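You operate a simulated robot arm through the tools that you are given. There is no shell and no other tool. Be economical: measure what you need, move in short steps, check, and stop when the job is done.

You run a simulated robot arm. Do the job below in one go: nothing can be reset, and whatever is moved stays where it is left.

TASK
Load the coiler with the yellow rope.
Fine: blue holder on the turntable, pegs up, rope end in the holder's socket, guide arm in.

It is judged by the outcome, as a careful person would: the job done as asked, and still so three seconds after it is handed in. It fails if anything else is knocked over, pushed out of place, dropped, spilled or broken.

THE ROBOT
A 7-joint arm with a two-finger parallel gripper, fixed in place. Base frame: the origin is at the foot of the arm, x ahead of it, y to its left, z up. Units: mm, degrees, N and s.
Its first joint turns from -166.0 to 166.0 degrees. Payload 4.4 kg.
The TCP is the grasp point between the finger pads, 23 mm short of the fingertips. In the tool frame z runs along the fingers and y along their closing line. The gripper opens to 94 mm. The fingers are 38 mm wide and 10 mm thick; the gripper's body (54 by 96 mm) begins 39 mm behind the TCP.
Orientation is told as [roll, pitch, yaw] about the base's x, y, z axes, in that order, counted from this pose: with the fingers straight down and closing along the base's y, the tool's x points along the base's -x, its y along +y and its z along -z.

THE INTERFACE
- The arm moves only by the tool jog_arm. Its argument "targets" is a list of rows, each an object (a shift or turn left out is 0, a gripper value left out holds the last) with "slide": the shift along the tool's x, y, z in mm, a list of three; "turn": the turn, a rotation vector about the tool's x, y, z in degrees, a list of three; "hand": the gripper command, from -1 (shut) to 1 (fully open), values between in proportion. In form: [{"slide": [dx, dy, dz], "turn": [wx, wy, wz], "hand": hand}, ...]. A call has 1 to 10 rows; each row is the pose to reach, as a shift and turn from the pose commanded when the call began, along the tool's axes at that moment. A row lasts 0.2 s, in which the tool goes at most 50 mm and 8.6 degrees; a call with a longer step from one row to the next is refused whole, and so is a gripper value outside its range. Where a pose cannot be reached the arm comes as near as it can. A force on the tool above 90 N (or 10 N above the force at the start of the call, whichever is more), or a blocked arm, ends the call early, and 0.2 s more pass. The fingers move at their own pace (about 72 mm/s each) and stop on an object; they squeeze with about 36 N. The grip force told is the motor's: it shows also when the fingers shut on nothing. Time passes only in rows, and 0.2 s behind the last, so rows that repeat a pose let the fingers close. The reply holds the time, the measured pose of the TCP, the force on the tool along the base axes, the opening and the grip force, in the units named above and with some noise, with the torque about the TCP (base axes, N m) and any sound that the robot's microphone picked up, and new pictures: "views" is both (left out), scene, wrist or none.
- Cameras (640 x 400 px; columns grow to the right, rows downward): "scene" is fixed at [51.9, -499.4, 1611.4]; the picture's right is [0.55, -0.84, 0.00], its down [-0.40, -0.26, -0.88] and it looks along [0.73, 0.48, -0.48] (base axes); focal length 368 px, centre (320, 200). "wrist" rides on the gripper at [86, 16, -74] in the tool frame; the picture's right is [-0.18, 0.98, 0.00], its down [-0.58, -0.11, -0.81] and it looks along [-0.79, -0.15, 0.59] (tool axes); focal length 243 px, centre (320, 200). There is no depth. A picture from a camera that has moved, and an enlarged one, comes with that camera's place and axes in the base frame and with its lens.
- enlarge(camera, box): a new picture of the part [left, top, right, bottom] of that camera's present view, enlarged. It takes no simulated time.
- close_job(): hands the job in; it is judged then, once.

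Work in short steps. Places have to be worked out from the pictures, the camera data and where the tool is seen: move nearer, look again, correct. Check each grasp and each placing, and mend what went wrong. You have 120 turns and 200 pictures in all, those below and enlarged ones among them. Open the gripper and draw the arm clear of the work before you hand the job in, unless the task says otherwise; then end with one line.

The tools are called as name(argument=value, ...) on one line, values as JSON. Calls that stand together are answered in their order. jog_arm: Moves the arm, as the interface text tells. Its arguments: {"type":"object","properties":{"targets":{"type":"array","items":{"type":"object","properties":{"slide":{"type":"array","items":{"type":"number"}},"turn":{"type":"array","items":{"type":"number"}},"hand":{"type":"number"}}}},"views":{"type":"string","enum":["both","scene","wrist","none"]}},"required":["targets"]} The other tools are called the same way: enlarge (camera, box) takes an enlarged picture of a part of a camera's view; close_job () hands the job in.

At the start:

```text
time: 0.0
eef_pos: [570.2, 276.3, 1322.2]
tool_rot: [0.0, 0.0, 0.0]
ft_force: [-0.2, -0.1, 0.4]
ft_torque: [0.02, 0.01, 0.01]
gripper_width: 93.9
grasp_force: 0.1
```

scene: 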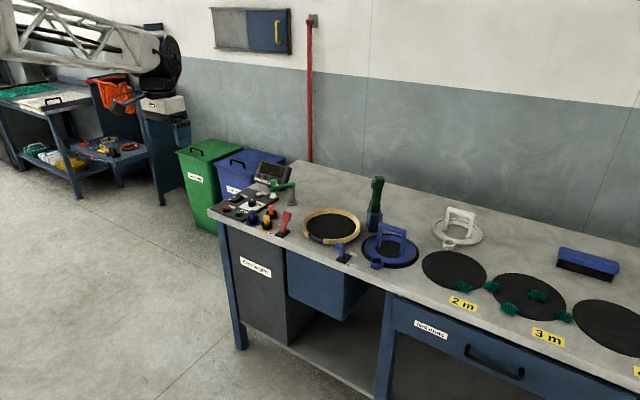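
wrist: 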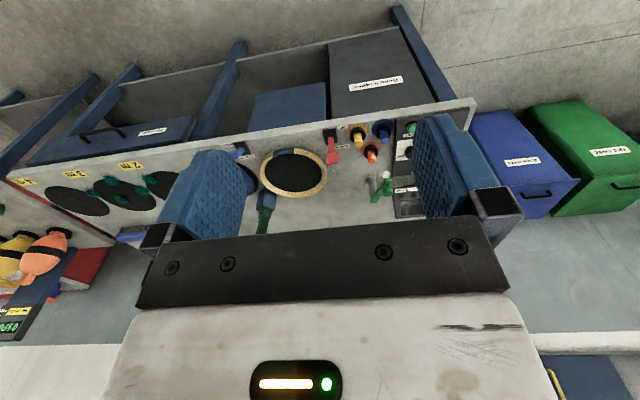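

I'll first take closer looks at the workbench to identify the coiler, the holders and the rope.

enlarge(camera="scene", box=[200, 150, 440, 300])

enlarge(camera="scene", box=[400, 190, 640, 340])

enlarge(camera="scene", box=[0, 60, 240, 210])

enlarge(camera="wrist", box=[0, 80, 480, 380])

```text
2.67 times, centred on (320, 225) of scene
camera zoom: at [51.9, -499.4, 1611.4], right [0.55, -0.84, 0.0], down [-0.4, -0.26, -0.88], along [0.73, 0.48, -0.48], focal length 981 px, centre (320, 133)
```

zoom: 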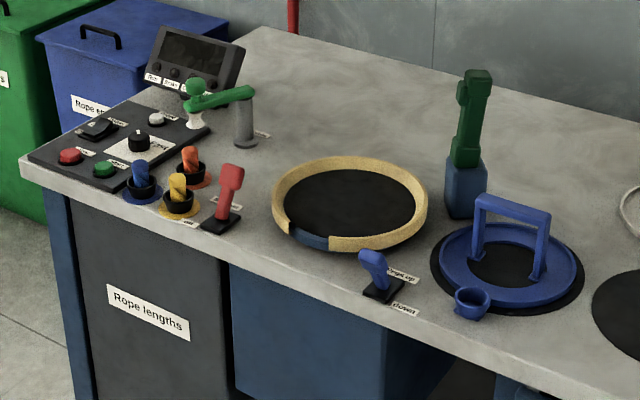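

```text
2.67 times, centred on (520, 265) of scene
camera zoom: at [51.9, -499.4, 1611.4], right [0.55, -0.84, 0.0], down [-0.4, -0.26, -0.88], along [0.73, 0.48, -0.48], focal length 981 px, centre (-213, 27)
```

zoom: 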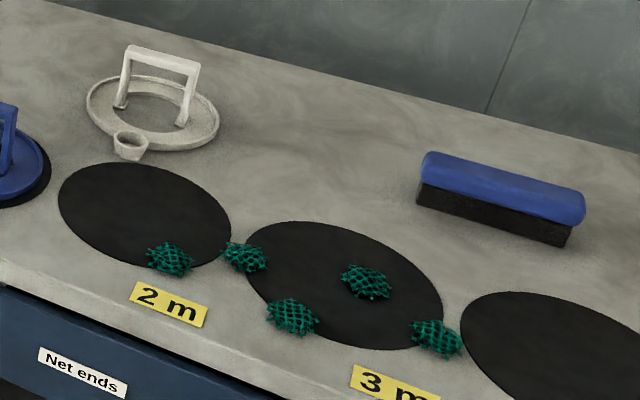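

```text
2.67 times, centred on (120, 135) of scene
camera zoom: at [51.9, -499.4, 1611.4], right [0.55, -0.84, 0.0], down [-0.4, -0.26, -0.88], along [0.73, 0.48, -0.48], focal length 981 px, centre (853, 373)
```

zoom: 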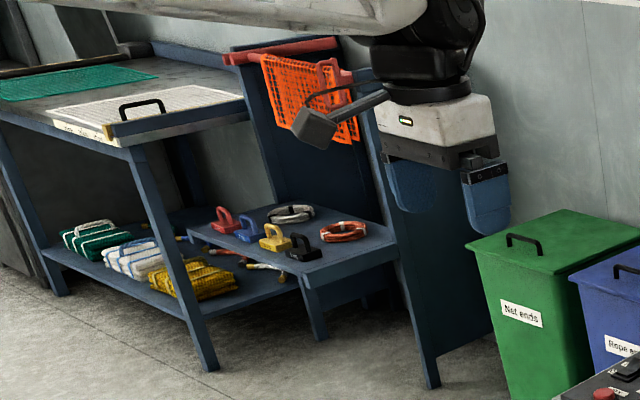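

```text
1.33 times, centred on (240, 230) of wrist
camera zoom: at [485.3, 293.5, 1395.6], right [0.18, 0.98, 0.0], down [0.58, -0.11, 0.81], along [0.79, -0.15, -0.59], focal length 324 px, centre (427, 160)
```

zoom: 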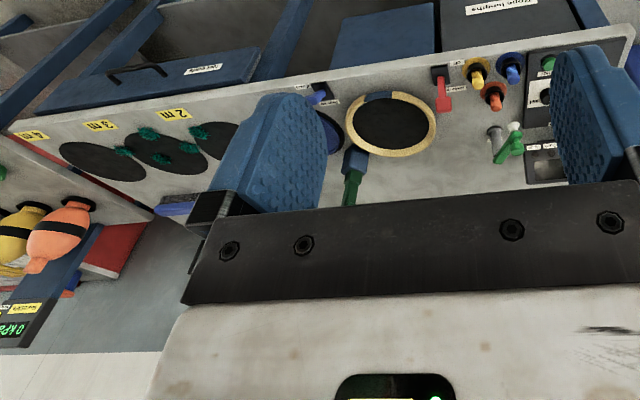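

The coiler looks to be around (1000, 100, ~850) on the bench. I move nearer at height to look with the wrist camera.

jog_arm(targets=[{"slide": [-10, -28, 35]}, {"slide": [-20, -56, 70]}, {"slide": [-30, -84, 105]}, {"slide": [-40, -112, 140]}, {"slide": [-50, -140, 175]}, {"slide": [-60, -170, 210]}], views="both")

```text
time: 1.4
eef_pos: [629.2, 105.8, 1110.0]
tool_rot: [0.0, 0.0, -0.1]
ft_force: [0.2, 1.0, 0.7]
ft_torque: [0.0, 0.01, -0.03]
gripper_width: 94.0
grasp_force: 0.1
camera wrist: at [545.1, 122.5, 1185.3], right [0.18, 0.98, 0.0], down [0.58, -0.11, 0.81], along [0.79, -0.15, -0.59], focal length 243 px, centre (320, 200)
```

scene: 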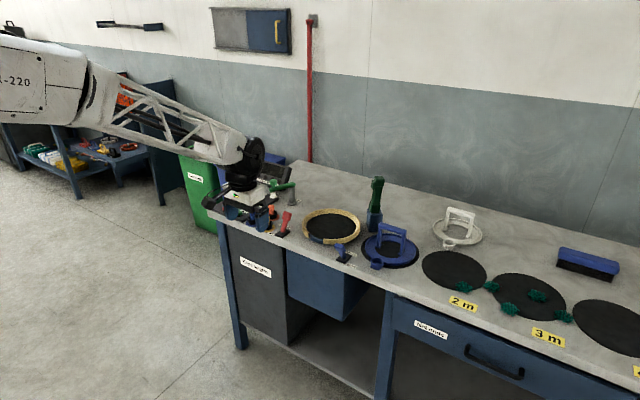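
wrist: 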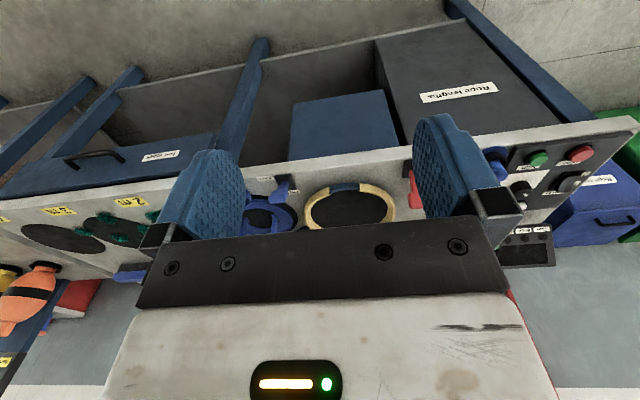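

Disc estimated at about (1032, 101, 850). I go nearer to see the labels and panel.

jog_arm(targets=[{"slide": [-45, 0, 0]}, {"slide": [-90, 0, 0]}, {"slide": [-135, 0, 0]}, {"slide": [-180, 0, 0]}], views="wrist")

enlarge(camera="wrist", box=[160, 60, 480, 260])

enlarge(camera="wrist", box=[400, 60, 640, 210])

```text
time: 2.4
eef_pos: [809.5, 105.8, 1112.0]
tool_rot: [0.1, 0.0, 0.0]
ft_force: [0.0, -0.1, 0.8]
ft_torque: [-0.02, 0.02, 0.03]
gripper_width: 94.2
grasp_force: 0.1
camera wrist: at [724.8, 122.9, 1186.4], right [0.18, 0.98, 0.0], down [0.58, -0.11, 0.81], along [0.79, -0.15, -0.59], focal length 243 px, centre (320, 200)
```

wrist: 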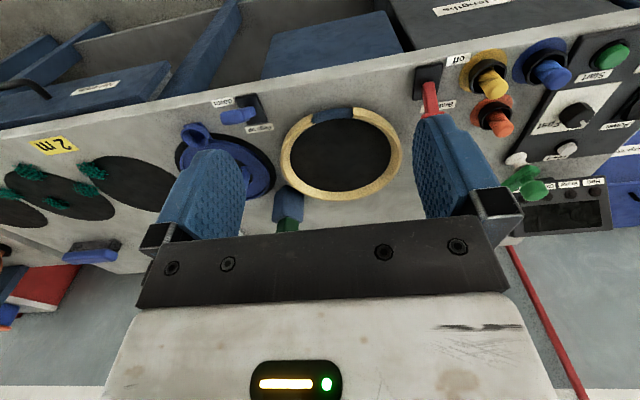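

```text
2.00 times, centred on (320, 160) of wrist
camera zoom: at [724.8, 122.9, 1186.4], right [0.18, 0.98, 0.0], down [0.58, -0.11, 0.81], along [0.79, -0.15, -0.59], focal length 485 px, centre (320, 280)
```

zoom: 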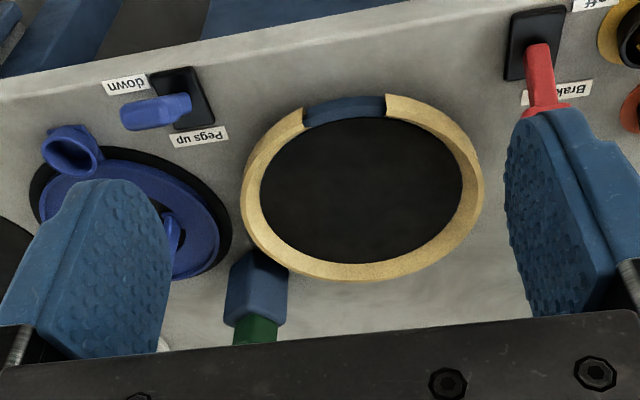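

```text
2.67 times, centred on (520, 135) of wrist
camera zoom: at [724.8, 122.9, 1186.4], right [0.18, 0.98, 0.0], down [0.58, -0.11, 0.81], along [0.79, -0.15, -0.59], focal length 647 px, centre (-213, 373)
```

zoom: 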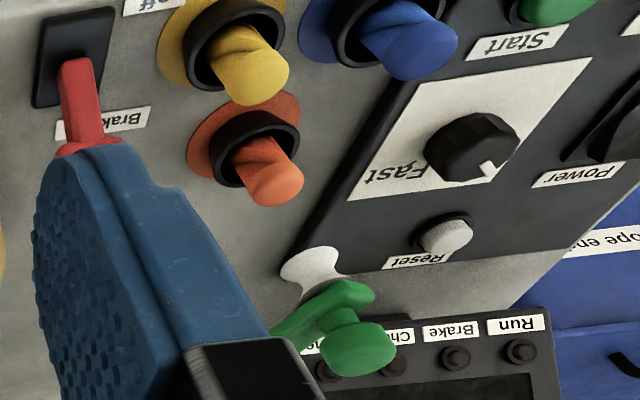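

The coiler has brake and peg levers, gap in the ring, blue holder with handle and cup, rope ends, and a guide arm. I shift left to look at the panel, rope ends and the guide arm.

jog_arm(targets=[{"slide": [0, 45, 0]}, {"slide": [0, 90, 0]}, {"slide": [0, 135, 0]}, {"slide": [0, 170, 0]}], views="wrist")

enlarge(camera="wrist", box=[200, 40, 440, 190])

enlarge(camera="wrist", box=[240, 120, 440, 245])

```text
time: 3.4
eef_pos: [810.6, 277.0, 1111.9]
tool_rot: [0.0, 0.0, 0.0]
ft_force: [-0.9, 0.8, -0.2]
ft_torque: [0.0, -0.01, 0.05]
gripper_width: 94.0
grasp_force: 0.1
camera wrist: at [725.4, 293.2, 1186.4], right [0.18, 0.98, 0.0], down [0.58, -0.11, 0.81], along [0.79, -0.15, -0.59], focal length 243 px, centre (320, 200)
```

wrist: 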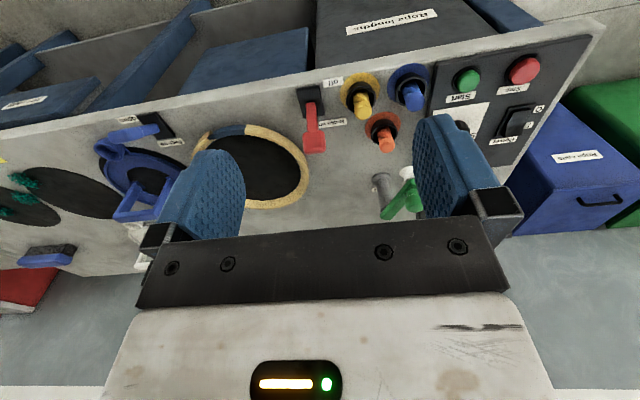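

```text
2.67 times, centred on (320, 115) of wrist
camera zoom: at [725.4, 293.2, 1186.4], right [0.18, 0.98, 0.0], down [0.58, -0.11, 0.81], along [0.79, -0.15, -0.59], focal length 647 px, centre (320, 427)
```

zoom: 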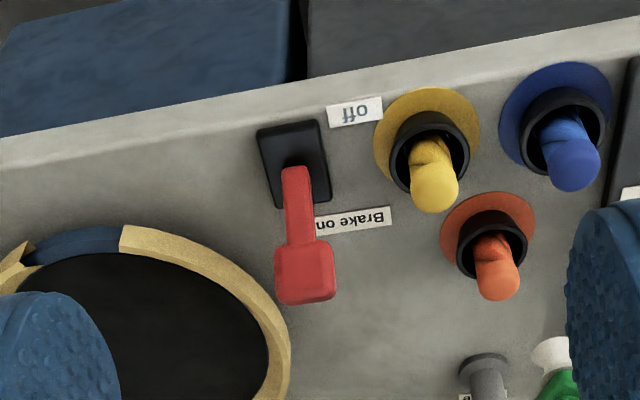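

```text
3.20 times, centred on (340, 182) of wrist
camera zoom: at [725.4, 293.2, 1186.4], right [0.18, 0.98, 0.0], down [0.58, -0.11, 0.81], along [0.79, -0.15, -0.59], focal length 776 px, centre (256, 256)
```

zoom: 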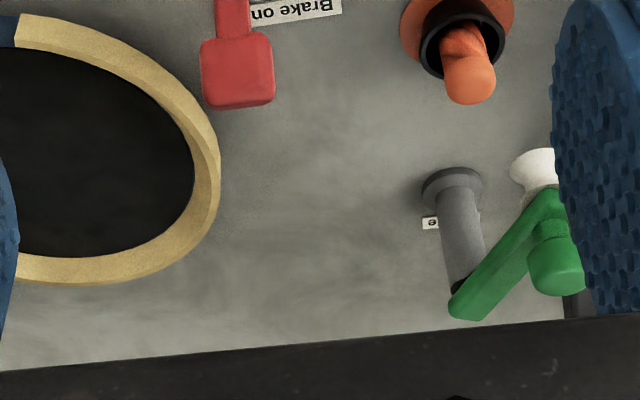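

Yellow stub tip is ≈(931, 315, 894), table z≈830, turntable centre ≈(1062, 108). I test the reach above the turntable and view from there the back side.

jog_arm(targets=[{"slide": [-30, -40, 0]}, {"slide": [-60, -80, 0]}, {"slide": [-95, -110, 0]}, {"slide": [-135, -140, 0]}, {"slide": [-180, -160, 0]}, {"slide": [-215, -170, 0]}, {"slide": [-250, -170, 0]}], views="both")

```text
time: 5.0
eef_pos: [1060.3, 106.6, 1111.4]
tool_rot: [0.0, -0.1, 0.0]
ft_force: [0.3, -0.3, -0.7]
ft_torque: [-0.02, 0.0, 0.01]
gripper_width: 93.8
grasp_force: 0.0
camera wrist: at [975.6, 123.3, 1185.8], right [0.18, 0.98, 0.0], down [0.58, -0.11, 0.81], along [0.79, -0.15, -0.59], focal length 243 px, centre (320, 200)
```

scene: 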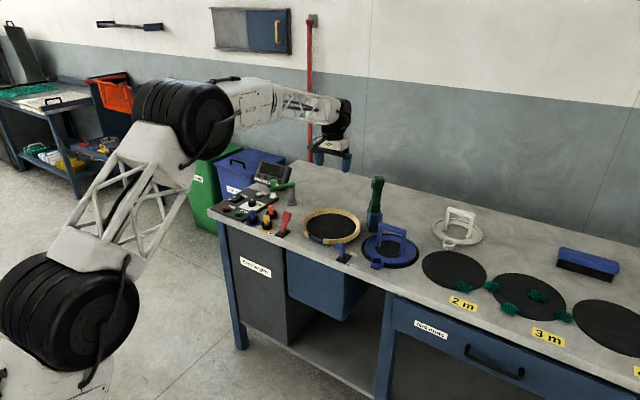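
wrist: 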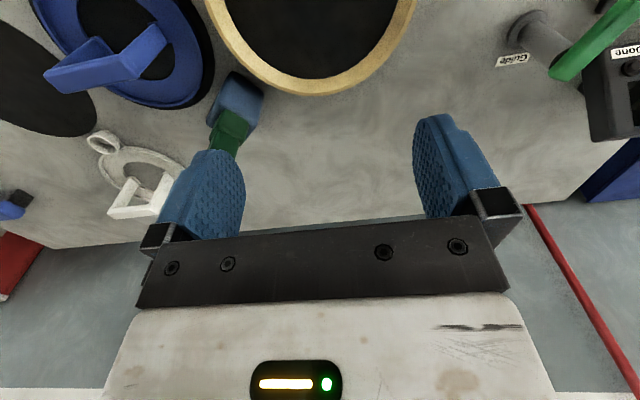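

Reach is fine here. Now a view centred on the blue holder and pegs lever.

jog_arm(targets=[{"slide": [40, -25, 0]}, {"slide": [80, -55, 0]}, {"slide": [120, -80, 0]}, {"slide": [160, -100, 0]}], views="wrist")

enlarge(camera="wrist", box=[160, 0, 480, 200])

```text
time: 6.0
eef_pos: [899.8, 8.1, 1110.3]
tool_rot: [0.0, 0.0, 0.0]
ft_force: [0.7, -0.6, -0.4]
ft_torque: [0.01, 0.01, 0.01]
gripper_width: 93.9
grasp_force: 0.0
camera wrist: at [815.6, 23.9, 1184.1], right [0.18, 0.98, 0.0], down [0.58, -0.11, 0.81], along [0.79, -0.15, -0.59], focal length 243 px, centre (320, 200)
```

wrist: 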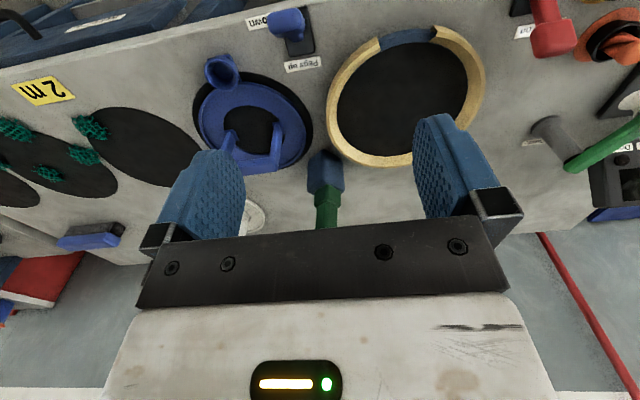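

```text
2.00 times, centred on (320, 100) of wrist
camera zoom: at [815.6, 23.9, 1184.1], right [0.18, 0.98, 0.0], down [0.58, -0.11, 0.81], along [0.79, -0.15, -0.59], focal length 485 px, centre (320, 400)
```

zoom: 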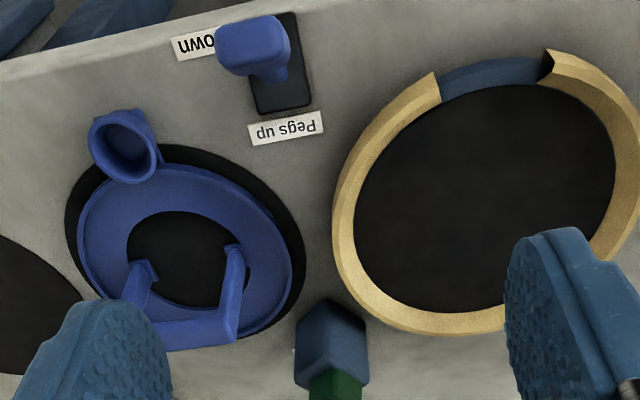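

Turntable centre ≈(1059,103), gap facing −x; holder centre ≈(1056,−137), cup also toward −x, handle bar running along y. I move above the holder and turn the gripper 90° so the fingers straddle the bar.

jog_arm(targets=[{"slide": [-16, -15, 0], "turn": [0, 0, -8.5]}, {"slide": [-32, -30, 0], "turn": [0, 0, -17]}, {"slide": [-48, -45, 0], "turn": [0, 0, -25.5]}, {"slide": [-64, -60, 0], "turn": [0, 0, -34]}, {"slide": [-80, -75, 0], "turn": [0, 0, -42.5]}, {"slide": [-96, -90, 0], "turn": [0, 0, -51]}, {"slide": [-112, -105, 0], "turn": [0, 0, -59.5]}, {"slide": [-128, -120, 0], "turn": [0, 0, -68]}, {"slide": [-144, -135, 0], "turn": [0, 0, -76.5]}, {"slide": [-158, -149, 0], "turn": [0, 0, -85]}], views="none")

jog_arm(targets=[{"turn": [0, 0, -5]}, {"turn": [0, 0, -5]}], views="both")

enlarge(camera="wrist", box=[160, 0, 480, 200])

```text
time: 8.2
eef_pos: [1058.0, -141.5, 1112.0]
tool_rot: [0.0, -0.1, 85.1]
ft_force: [0.4, -0.6, 0.0]
ft_torque: [-0.01, -0.01, 0.03]
gripper_width: 93.8
grasp_force: 0.1
```

```text
time: 8.8
eef_pos: [1057.7, -140.7, 1111.7]
tool_rot: [0.1, 0.0, 90.1]
ft_force: [-0.2, -0.4, 0.3]
ft_torque: [-0.03, 0.0, 0.02]
gripper_width: 93.7
grasp_force: 0.1
camera wrist: at [1043.7, -228.4, 1185.3], right [-0.98, 0.18, 0.0], down [0.11, 0.58, 0.81], along [0.15, 0.79, -0.59], focal length 243 px, centre (320, 200)
```

scene: 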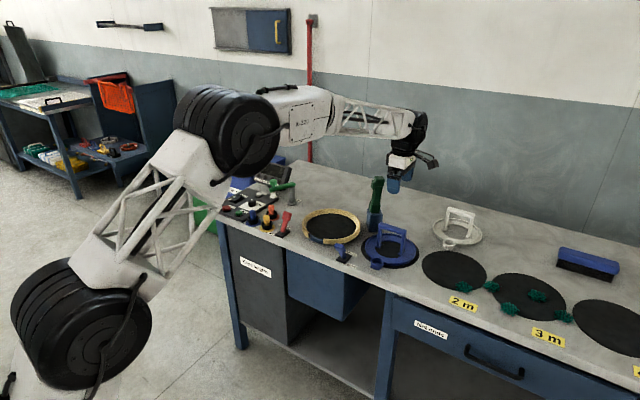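
wrist: 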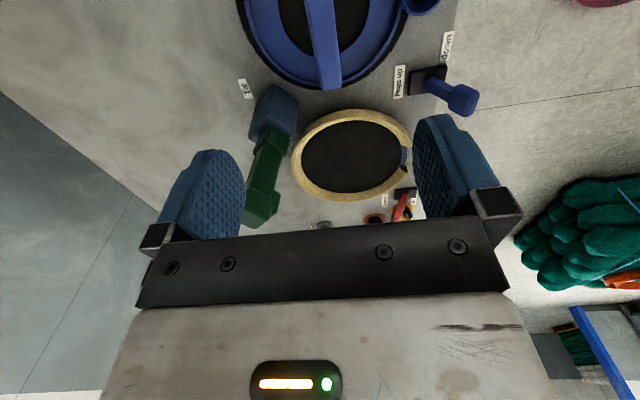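

```text
2.00 times, centred on (320, 100) of wrist
camera zoom: at [1043.7, -228.4, 1185.3], right [-0.98, 0.18, 0.0], down [0.11, 0.58, 0.81], along [0.15, 0.79, -0.59], focal length 485 px, centre (320, 400)
```

zoom: 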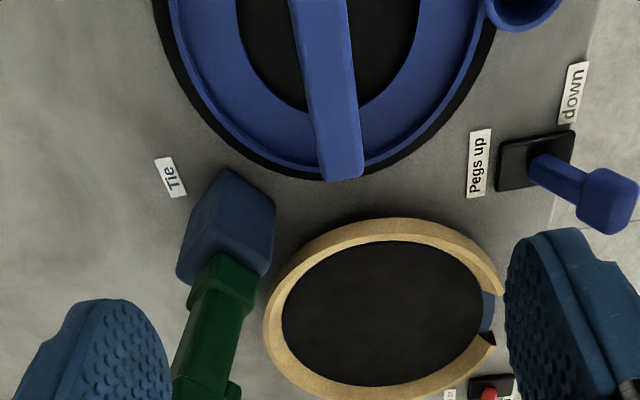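

Bar lies at x≈1057, y from −187 to −87, close to y-parallel. I descend to just above the bar.

jog_arm(targets=[{"slide": [-1, 0, 45]}, {"slide": [-2, 0, 90]}, {"slide": [-3, 0, 140]}], views="both")

enlarge(camera="scene", box=[330, 160, 490, 260])

```text
time: 9.6
eef_pos: [1058.5, -139.3, 972.0]
tool_rot: [-0.1, 0.0, 89.9]
ft_force: [0.5, 0.4, 1.9]
ft_torque: [-0.03, 0.0, 0.0]
gripper_width: 93.8
grasp_force: 0.1
camera wrist: at [1043.8, -224.9, 1046.8], right [-0.98, 0.18, 0.0], down [0.11, 0.58, 0.81], along [0.15, 0.79, -0.59], focal length 243 px, centre (320, 200)
```

scene: 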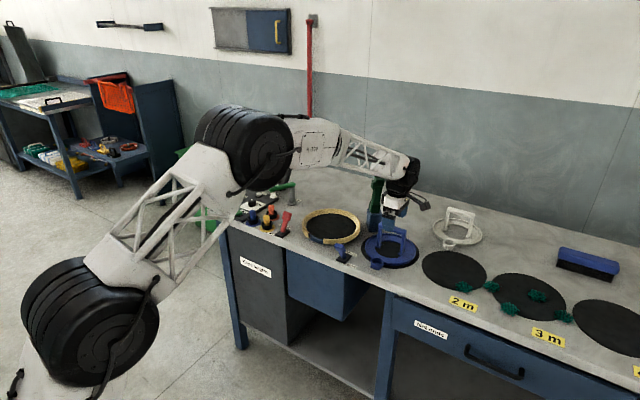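
wrist: 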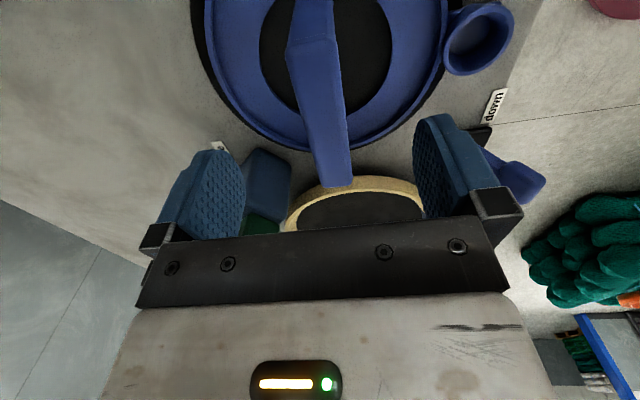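

```text
4.00 times, centred on (410, 210) of scene
camera zoom: at [51.9, -499.4, 1611.4], right [0.55, -0.84, 0.0], down [-0.4, -0.26, -0.88], along [0.73, 0.48, -0.48], focal length 1472 px, centre (-40, 160)
```

zoom: 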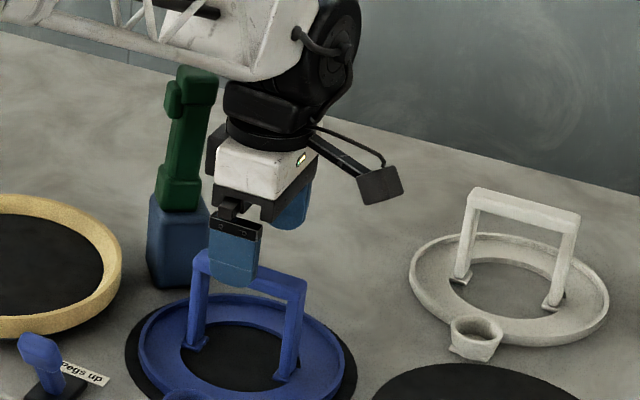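

Bar is between the fingers with its top at z≈932. Lower 50 mm and close.

jog_arm(targets=[{"slide": [0, 0, 25]}, {"slide": [0, 0, 49]}, {"slide": [0, 0, 49], "hand": -1}, {"slide": [0, 0, 49], "hand": -1}, {"slide": [0, 0, 49], "hand": -1}, {"slide": [0, 0, 49], "hand": -1}], views="both")

```text
time: 11.0
eef_pos: [1057.8, -138.8, 922.9]
tool_rot: [0.0, 0.0, 90.0]
ft_force: [-0.2, 0.4, -0.5]
ft_torque: [-0.03, 0.01, -0.02]
gripper_width: 23.8
grasp_force: 36.1
camera wrist: at [1043.6, -225.0, 996.8], right [-0.98, 0.18, 0.0], down [0.11, 0.58, 0.81], along [0.15, 0.79, -0.59], focal length 243 px, centre (320, 200)
```

scene: 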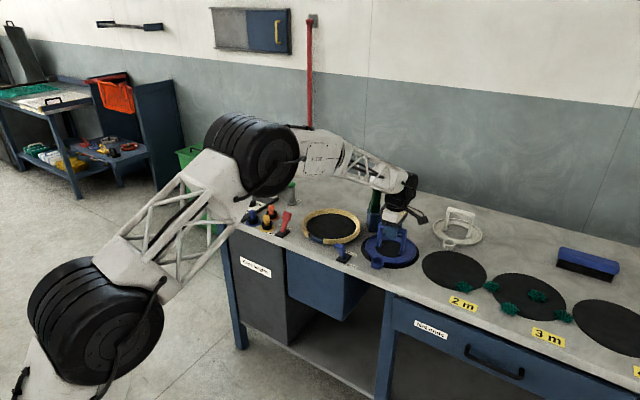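
wrist: 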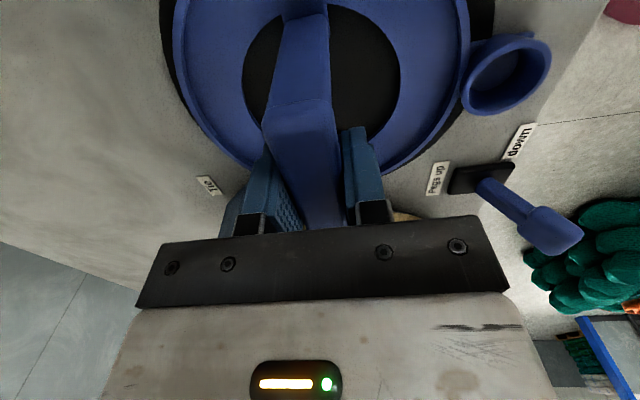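

Grip holds (23.8 mm, 36 N). Lift 110 mm and retreat to x≈1000, to clear the Tie tool.

jog_arm(targets=[{"slide": [0, 0, -15]}, {"slide": [0, 0, -40]}, {"slide": [0, 0, -75]}, {"slide": [0, 20, -110]}, {"slide": [0, 50, -120]}, {"slide": [0, 70, -120]}], views="both")

```text
time: 12.4
eef_pos: [986.1, -138.4, 1042.2]
tool_rot: [0.0, 0.0, 90.0]
ft_force: [0.5, 0.1, -1.7]
ft_torque: [0.02, -0.04, -0.03]
gripper_width: 23.6
grasp_force: 36.1
camera wrist: at [972.8, -224.8, 1115.6], right [-0.98, 0.18, 0.0], down [0.11, 0.58, 0.81], along [0.15, 0.79, -0.59], focal length 243 px, centre (320, 200)
```

scene: 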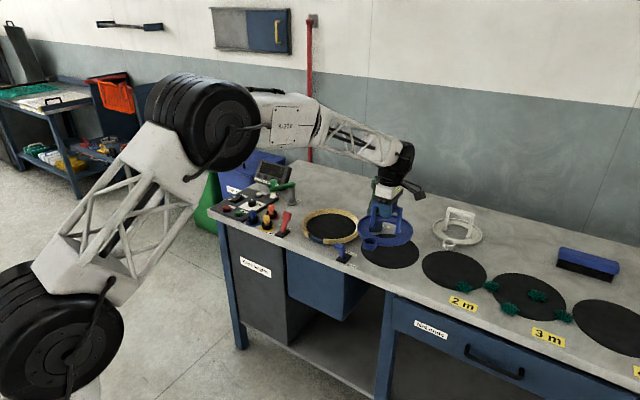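
wrist: 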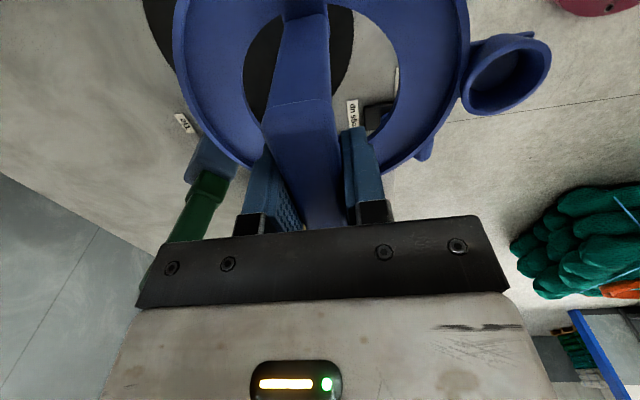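

Holder lifted. Move +y to abreast of the turntable.

jog_arm(targets=[{"slide": [-40, 0, 0]}, {"slide": [-85, 0, 0]}, {"slide": [-130, 0, 0]}, {"slide": [-175, 0, 0]}, {"slide": [-215, -15, 0]}, {"slide": [-235, -40, 0]}, {"slide": [-241, -65, 0]}], views="both")

enlarge(camera="scene", box=[250, 160, 410, 260])

```text
time: 14.0
eef_pos: [1052.2, 103.3, 1042.3]
tool_rot: [-0.1, -0.1, 90.0]
ft_force: [-0.4, -0.8, -0.9]
ft_torque: [-0.01, -0.01, -0.02]
gripper_width: 23.6
grasp_force: 36.2
camera wrist: at [1038.6, 16.9, 1116.5], right [-0.98, 0.18, 0.0], down [0.11, 0.58, 0.81], along [0.15, 0.79, -0.59], focal length 243 px, centre (320, 200)
```

scene: 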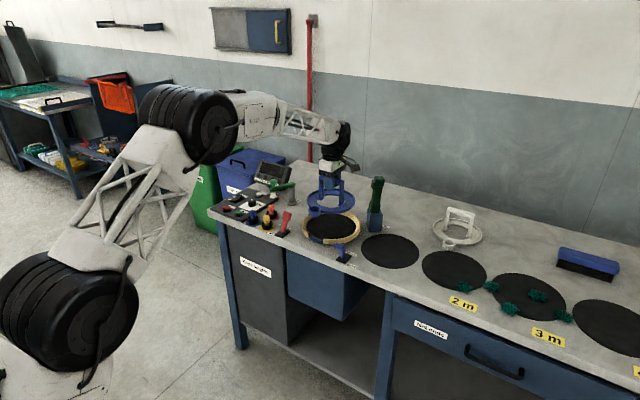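
wrist: 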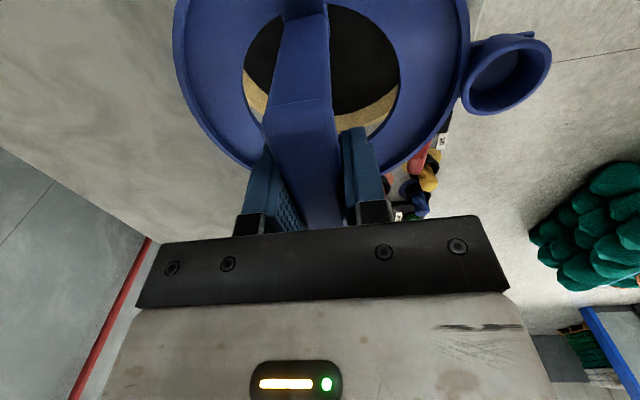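

```text
4.00 times, centred on (330, 210) of scene
camera zoom: at [51.9, -499.4, 1611.4], right [0.55, -0.84, 0.0], down [-0.4, -0.26, -0.88], along [0.73, 0.48, -0.48], focal length 1472 px, centre (280, 160)
```

zoom: 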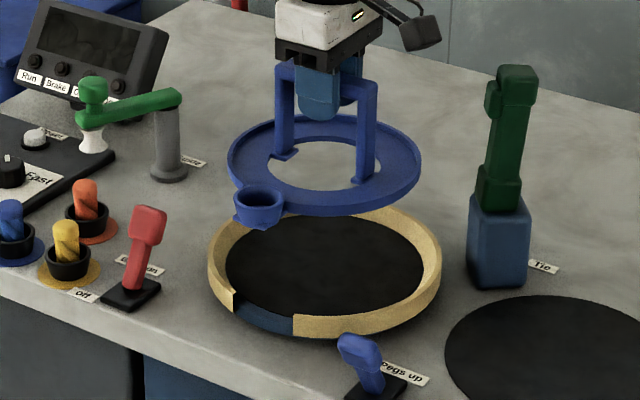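

The holder is nearly above the ring. I nudge (+3,+1) and lower 70 mm, then compare again.

jog_arm(targets=[{"slide": [-1, -3, 25]}, {"slide": [-1, -3, 50]}, {"slide": [-1, -3, 70]}], views="wrist")

enlarge(camera="scene", box=[280, 180, 376, 240])

enlarge(camera="wrist", box=[160, 0, 480, 200])

```text
time: 14.8
eef_pos: [1054.3, 103.1, 971.5]
tool_rot: [-0.1, 0.0, 90.0]
ft_force: [-0.5, -0.1, -1.8]
ft_torque: [-0.02, 0.03, -0.01]
gripper_width: 23.8
grasp_force: 35.6
camera wrist: at [1040.9, 17.2, 1045.9], right [-0.98, 0.18, 0.0], down [0.11, 0.58, 0.81], along [0.15, 0.79, -0.59], focal length 243 px, centre (320, 200)
```

wrist: 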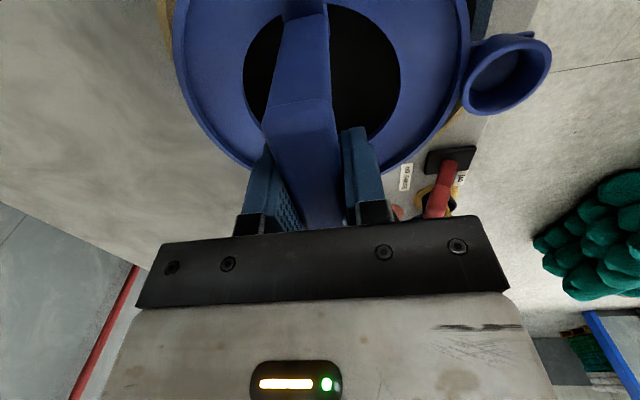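

```text
6.67 times, centred on (328, 210) of scene
camera zoom: at [51.9, -499.4, 1611.4], right [0.55, -0.84, 0.0], down [-0.4, -0.26, -0.88], along [0.73, 0.48, -0.48], focal length 2453 px, centre (267, 133)
```

zoom: 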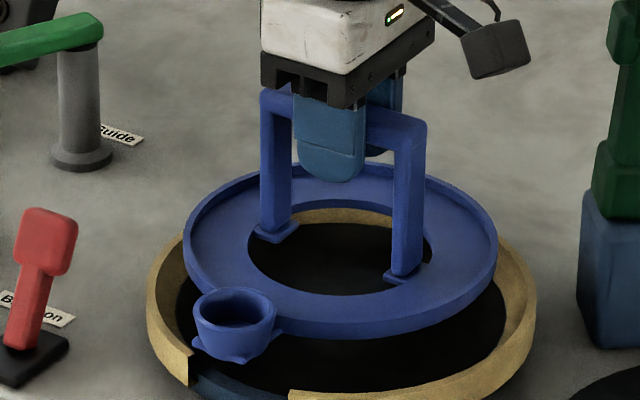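

```text
2.00 times, centred on (320, 100) of wrist
camera zoom: at [1040.9, 17.2, 1045.9], right [-0.98, 0.18, 0.0], down [0.11, 0.58, 0.81], along [0.15, 0.79, -0.59], focal length 485 px, centre (320, 400)
```

zoom: 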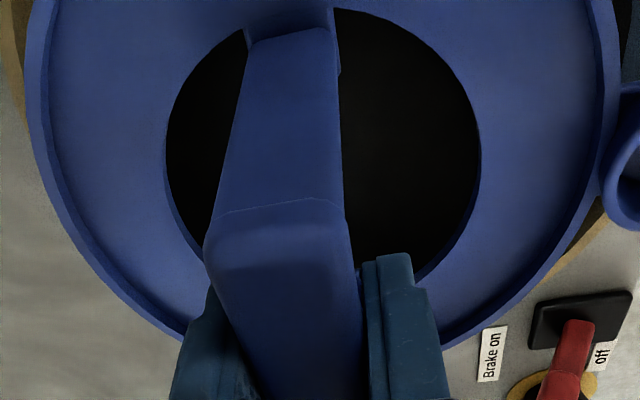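

Laterally centred within ~1 mm. Lower 20 mm more and recheck.

jog_arm(targets=[{"slide": [0, 0, 10]}, {"slide": [0, 0, 20]}], views="wrist")

enlarge(camera="scene", box=[280, 190, 376, 250])

```text
time: 15.4
eef_pos: [1056.8, 103.0, 954.9]
tool_rot: [-0.3, 0.0, 90.0]
ft_force: [-12.0, -12.3, 21.1]
ft_torque: [0.88, 0.02, 0.46]
gripper_width: 23.8
grasp_force: 35.5
camera wrist: at [1041.3, 16.2, 1029.1], right [-0.98, 0.18, 0.0], down [0.11, 0.58, 0.81], along [0.15, 0.79, -0.59], focal length 243 px, centre (320, 200)
```

wrist: 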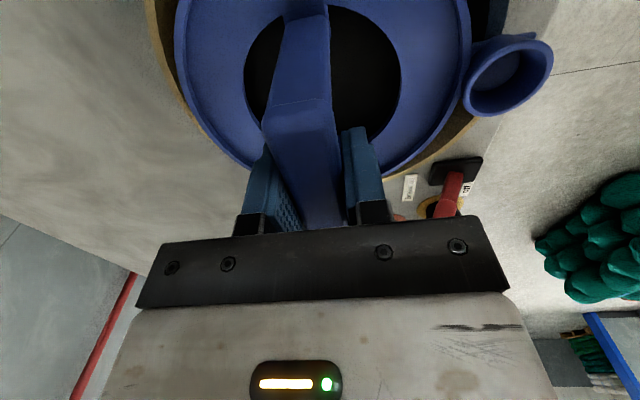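

```text
6.67 times, centred on (328, 220) of scene
camera zoom: at [51.9, -499.4, 1611.4], right [0.55, -0.84, 0.0], down [-0.4, -0.26, -0.88], along [0.73, 0.48, -0.48], focal length 2453 px, centre (267, 67)
```

zoom: 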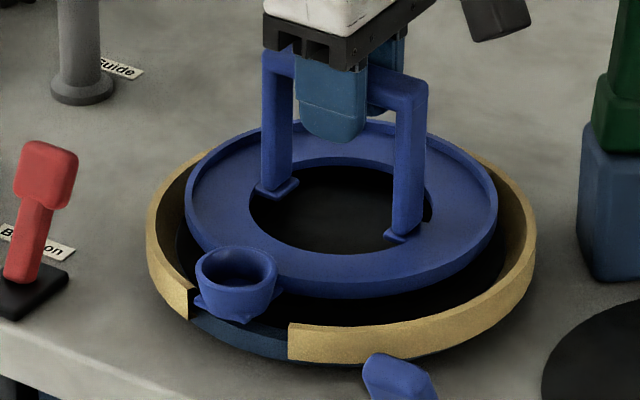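

Force shows contact at the back-left (+x,+y) rim; image agrees the holder sits too far back. I lift 12 mm and shift (−8,−7).

jog_arm(targets=[{"slide": [0, 0, -12]}, {"slide": [7, 9, -12]}, {"slide": [7, 9, -12]}], views="wrist")

enlarge(camera="scene", box=[280, 190, 376, 250])

enlarge(camera="wrist", box=[120, 0, 520, 250])

```text
time: 16.2
eef_pos: [1046.8, 95.8, 963.2]
tool_rot: [0.0, -0.1, 90.0]
ft_force: [0.1, 0.1, -1.8]
ft_torque: [-0.02, 0.01, 0.04]
gripper_width: 23.8
grasp_force: 35.8
camera wrist: at [1032.3, 10.0, 1037.8], right [-0.98, 0.18, 0.0], down [0.11, 0.58, 0.81], along [0.15, 0.79, -0.59], focal length 243 px, centre (320, 200)
```

wrist: 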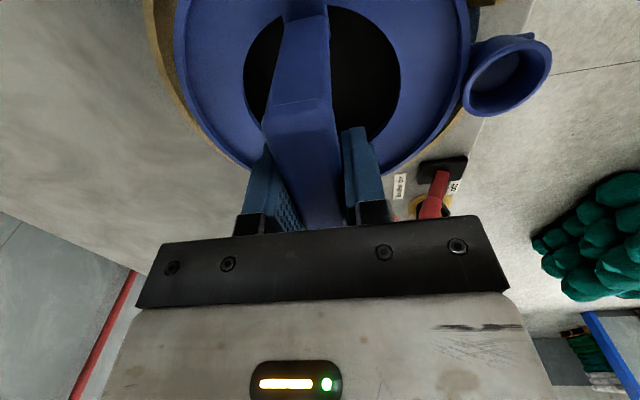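

```text
6.67 times, centred on (328, 220) of scene
camera zoom: at [51.9, -499.4, 1611.4], right [0.55, -0.84, 0.0], down [-0.4, -0.26, -0.88], along [0.73, 0.48, -0.48], focal length 2453 px, centre (267, 67)
```

zoom: 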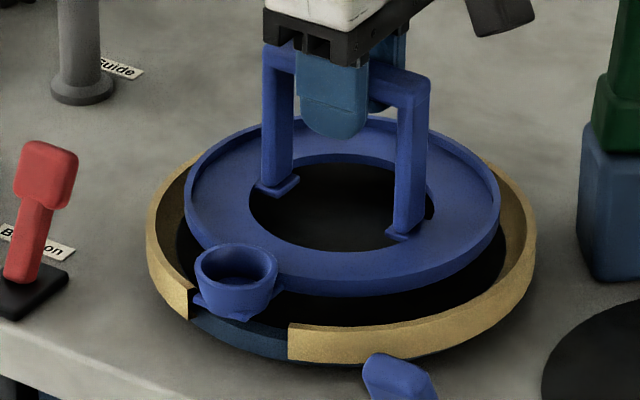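

```text
1.60 times, centred on (320, 125) of wrist
camera zoom: at [1032.3, 10.0, 1037.8], right [-0.98, 0.18, 0.0], down [0.11, 0.58, 0.81], along [0.15, 0.79, -0.59], focal length 388 px, centre (320, 320)
```

zoom: 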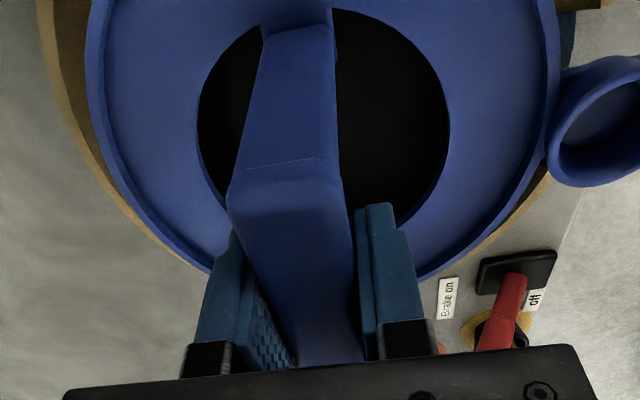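

Still ~5 mm too far back by the front gap; shift (−4,−3) and lower gently.

jog_arm(targets=[{"slide": [3, 4, 0]}, {"slide": [3, 4, 8]}, {"slide": [3, 4, 16]}], views="none")

enlarge(camera="scene", box=[280, 190, 376, 250])

```text
time: 17.0
eef_pos: [1041.8, 93.2, 948.0]
tool_rot: [0.1, -0.1, 90.1]
ft_force: [-0.1, -0.4, -1.5]
ft_torque: [0.0, -0.01, 0.03]
gripper_width: 23.8
grasp_force: 36.1
```

```text
6.67 times, centred on (328, 220) of scene
camera zoom: at [51.9, -499.4, 1611.4], right [0.55, -0.84, 0.0], down [-0.4, -0.26, -0.88], along [0.73, 0.48, -0.48], focal length 2453 px, centre (267, 67)
```

zoom: 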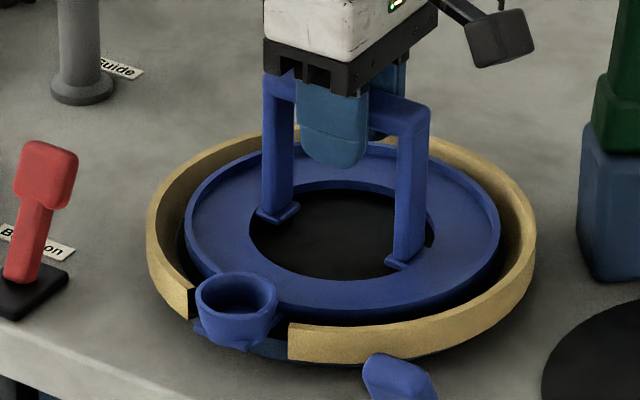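

Nested within the ring without contact, cup in the gap. Continue lowering to contact.

jog_arm(targets=[{"slide": [0, 0, 5]}, {"slide": [0, 0, 10]}, {"slide": [0, 0, 14]}, {"slide": [0, 0, 18]}, {"slide": [0, 0, 22]}], views="none")

enlarge(camera="scene", box=[280, 190, 376, 250])

```text
time: 18.2
eef_pos: [1043.8, 92.7, 927.8]
tool_rot: [-0.1, 0.1, 90.0]
ft_force: [26.8, 4.9, 26.5]
ft_torque: [-0.07, 0.5, 0.11]
gripper_width: 23.4
grasp_force: 36.3
```

```text
6.67 times, centred on (328, 220) of scene
camera zoom: at [51.9, -499.4, 1611.4], right [0.55, -0.84, 0.0], down [-0.4, -0.26, -0.88], along [0.73, 0.48, -0.48], focal length 2453 px, centre (267, 67)
```

zoom: 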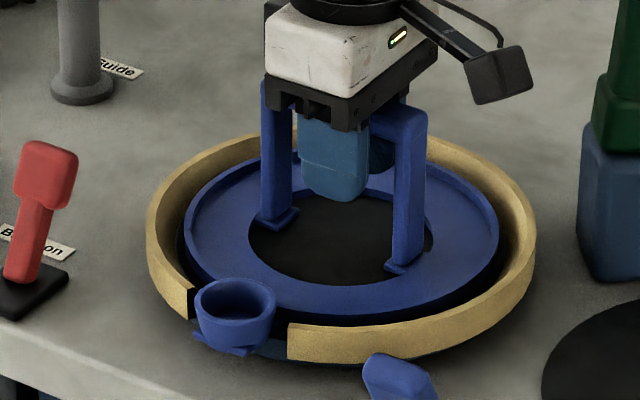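

The fingers slid ~15 mm down the bar after the holder met the disc (disc ≈ z 848). I release and back up to inspect the seating.

jog_arm(targets=[{"slide": [0, 0, -12]}, {"slide": [0, 0, -12], "hand": 0.3}, {"slide": [0, 0, -12], "hand": 0.8}, {"slide": [0, 0, -40], "hand": 0.8}, {"slide": [0, 0, -80]}, {"slide": [0, 0, -120]}], views="wrist")

enlarge(camera="scene", box=[280, 190, 376, 250])

enlarge(camera="wrist", box=[160, 0, 480, 200])

```text
time: 19.6
eef_pos: [1042.3, 91.4, 1045.0]
tool_rot: [0.2, 0.0, 90.0]
ft_force: [-0.7, 1.0, -1.0]
ft_torque: [-0.03, 0.04, -0.02]
gripper_width: 84.8
grasp_force: 0.1
camera wrist: at [1028.7, 5.6, 1119.3], right [-0.98, 0.18, 0.0], down [0.11, 0.58, 0.81], along [0.15, 0.79, -0.59], focal length 243 px, centre (320, 200)
```

wrist: 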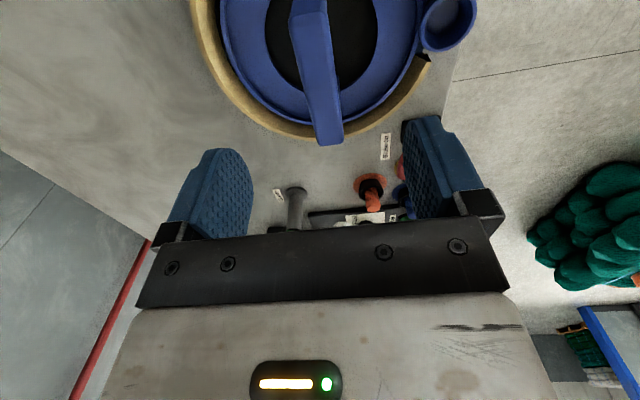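

```text
6.67 times, centred on (328, 220) of scene
camera zoom: at [51.9, -499.4, 1611.4], right [0.55, -0.84, 0.0], down [-0.4, -0.26, -0.88], along [0.73, 0.48, -0.48], focal length 2453 px, centre (267, 67)
```

zoom: 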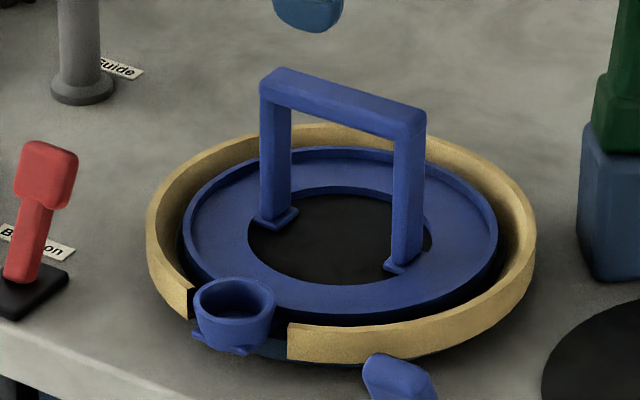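

```text
2.00 times, centred on (320, 100) of wrist
camera zoom: at [1028.7, 5.6, 1119.3], right [-0.98, 0.18, 0.0], down [0.11, 0.58, 0.81], along [0.15, 0.79, -0.59], focal length 485 px, centre (320, 400)
```

zoom: 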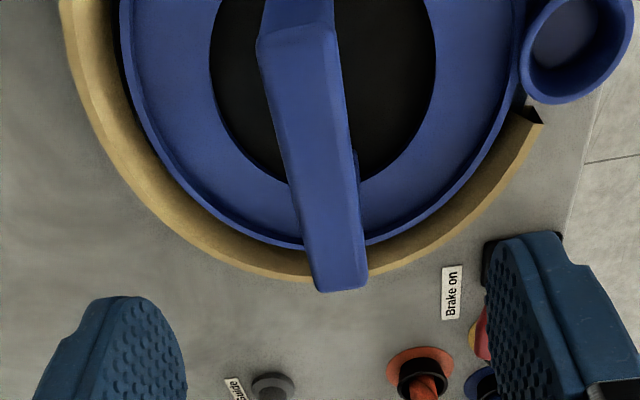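

The holder looks seated and concentric with its cup through the gap. Next, the pegs lever (tip ≈(893,−24,905), leaning to "down"). I turn back to yaw 0 and go to the front side, fingers closing.

jog_arm(targets=[{"slide": [10, 22, 0], "turn": [0, 0, 8.5], "hand": -1}, {"slide": [22, 44, 0], "turn": [0, 0, 17]}, {"slide": [34, 66, 0], "turn": [0, 0, 25.5]}, {"slide": [46, 88, 0], "turn": [0, 0, 34]}, {"slide": [58, 110, 0], "turn": [0, 0, 42.5]}, {"slide": [70, 132, 0], "turn": [0, 0, 51]}, {"slide": [82, 154, 0], "turn": [0, 0, 59.5]}, {"slide": [94, 176, 0], "turn": [0, 0, 68]}, {"slide": [106, 200, 0], "turn": [0, 0, 76.5]}, {"slide": [115, 222, 0], "turn": [0, 0, 85]}], views="none")

jog_arm(targets=[{"slide": [0, 0, 30], "turn": [0, 0, 5]}, {"slide": [0, 0, 60], "turn": [0, 0, 5]}], views="wrist")

enlarge(camera="wrist", box=[240, 60, 560, 260])

```text
time: 21.8
eef_pos: [820.4, -22.1, 1045.3]
tool_rot: [0.0, 0.0, 4.9]
ft_force: [0.5, -0.1, 0.6]
ft_torque: [0.0, 0.01, 0.02]
gripper_width: 0.3
grasp_force: 36.3
```

```text
time: 22.4
eef_pos: [821.6, -22.4, 987.8]
tool_rot: [0.0, 0.0, -0.2]
ft_force: [0.8, 0.5, -0.1]
ft_torque: [-0.03, 0.0, -0.04]
gripper_width: 0.1
grasp_force: 36.1
camera wrist: at [736.7, -5.6, 1061.2], right [0.19, 0.98, 0.0], down [0.58, -0.11, 0.81], along [0.79, -0.15, -0.59], focal length 243 px, centre (320, 200)
```

wrist: 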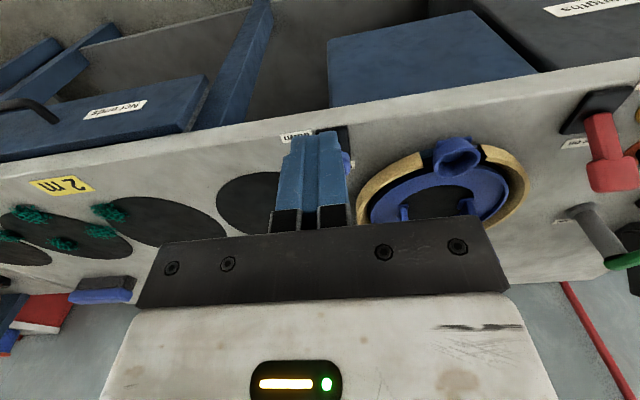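

```text
2.00 times, centred on (400, 160) of wrist
camera zoom: at [736.7, -5.6, 1061.2], right [0.19, 0.98, 0.0], down [0.58, -0.11, 0.81], along [0.79, -0.15, -0.59], focal length 485 px, centre (160, 280)
```

zoom: 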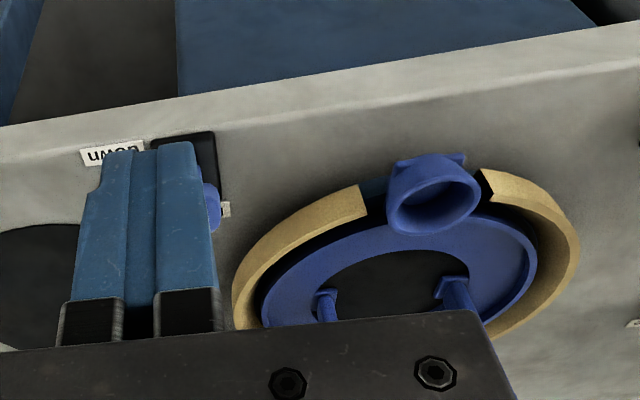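

Lever is right ahead of the closed fingers. Lower to fingertip z≈887 and push gently +x.

jog_arm(targets=[{"slide": [0, 2, 40]}, {"slide": [0, 2, 78]}, {"slide": [-20, 2, 78]}, {"slide": [-40, 2, 78]}], views="none")

enlarge(camera="scene", box=[280, 190, 408, 270])

```text
time: 23.4
eef_pos: [861.5, -20.7, 907.9]
tool_rot: [0.0, -0.1, 0.0]
ft_force: [-1.5, 0.4, 0.7]
ft_torque: [0.01, 0.03, 0.0]
gripper_width: 0.0
grasp_force: 36.1
```

```text
5.00 times, centred on (344, 230) of scene
camera zoom: at [51.9, -499.4, 1611.4], right [0.55, -0.84, 0.0], down [-0.4, -0.26, -0.88], along [0.73, 0.48, -0.48], focal length 1840 px, centre (200, 50)
```

zoom: 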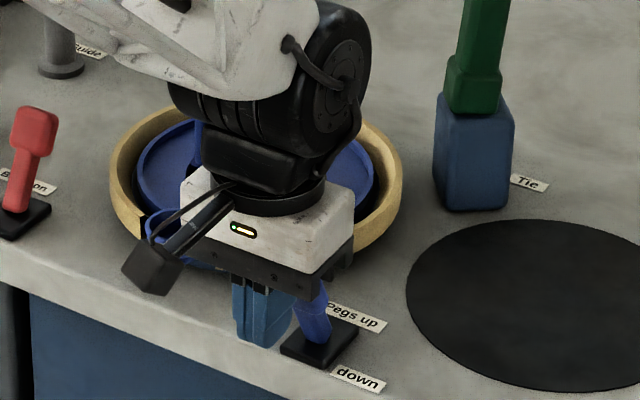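

Fingers are just in front of the lever. Push +x in steps.

jog_arm(targets=[{"slide": [-15, 0, 0]}, {"slide": [-30, 0, 0]}, {"slide": [-45, 0, 0]}, {"slide": [-60, 0, 0]}, {"slide": [-70, 0, 0]}], views="wrist")

enlarge(camera="scene", box=[280, 190, 408, 270])

```text
time: 24.5
eef_pos: [918.4, -20.0, 907.6]
tool_rot: [-0.1, 0.8, -0.1]
ft_force: [-47.9, -1.1, 28.3]
ft_torque: [0.12, 0.56, -0.11]
gripper_width: 0.0
grasp_force: 35.4
stopped in row 5: the force on the tool passed its limit at 121 N (the readings are from after the stop); the commanded pose is now the measured one
camera wrist: at [833.7, -3.5, 983.2], right [0.18, 0.98, 0.0], down [0.59, -0.11, 0.8], along [0.79, -0.15, -0.6], focal length 243 px, centre (320, 200)
```

wrist: 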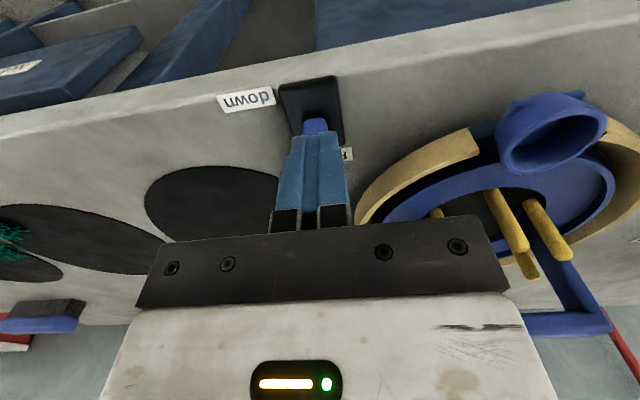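

```text
5.00 times, centred on (344, 230) of scene
camera zoom: at [51.9, -499.4, 1611.4], right [0.55, -0.84, 0.0], down [-0.4, -0.26, -0.88], along [0.73, 0.48, -0.48], focal length 1840 px, centre (200, 50)
```

zoom: 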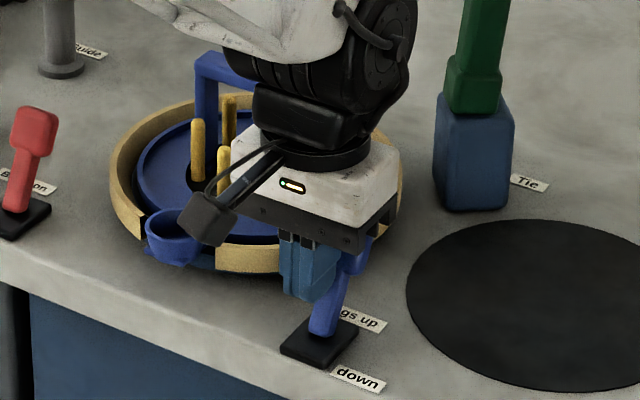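

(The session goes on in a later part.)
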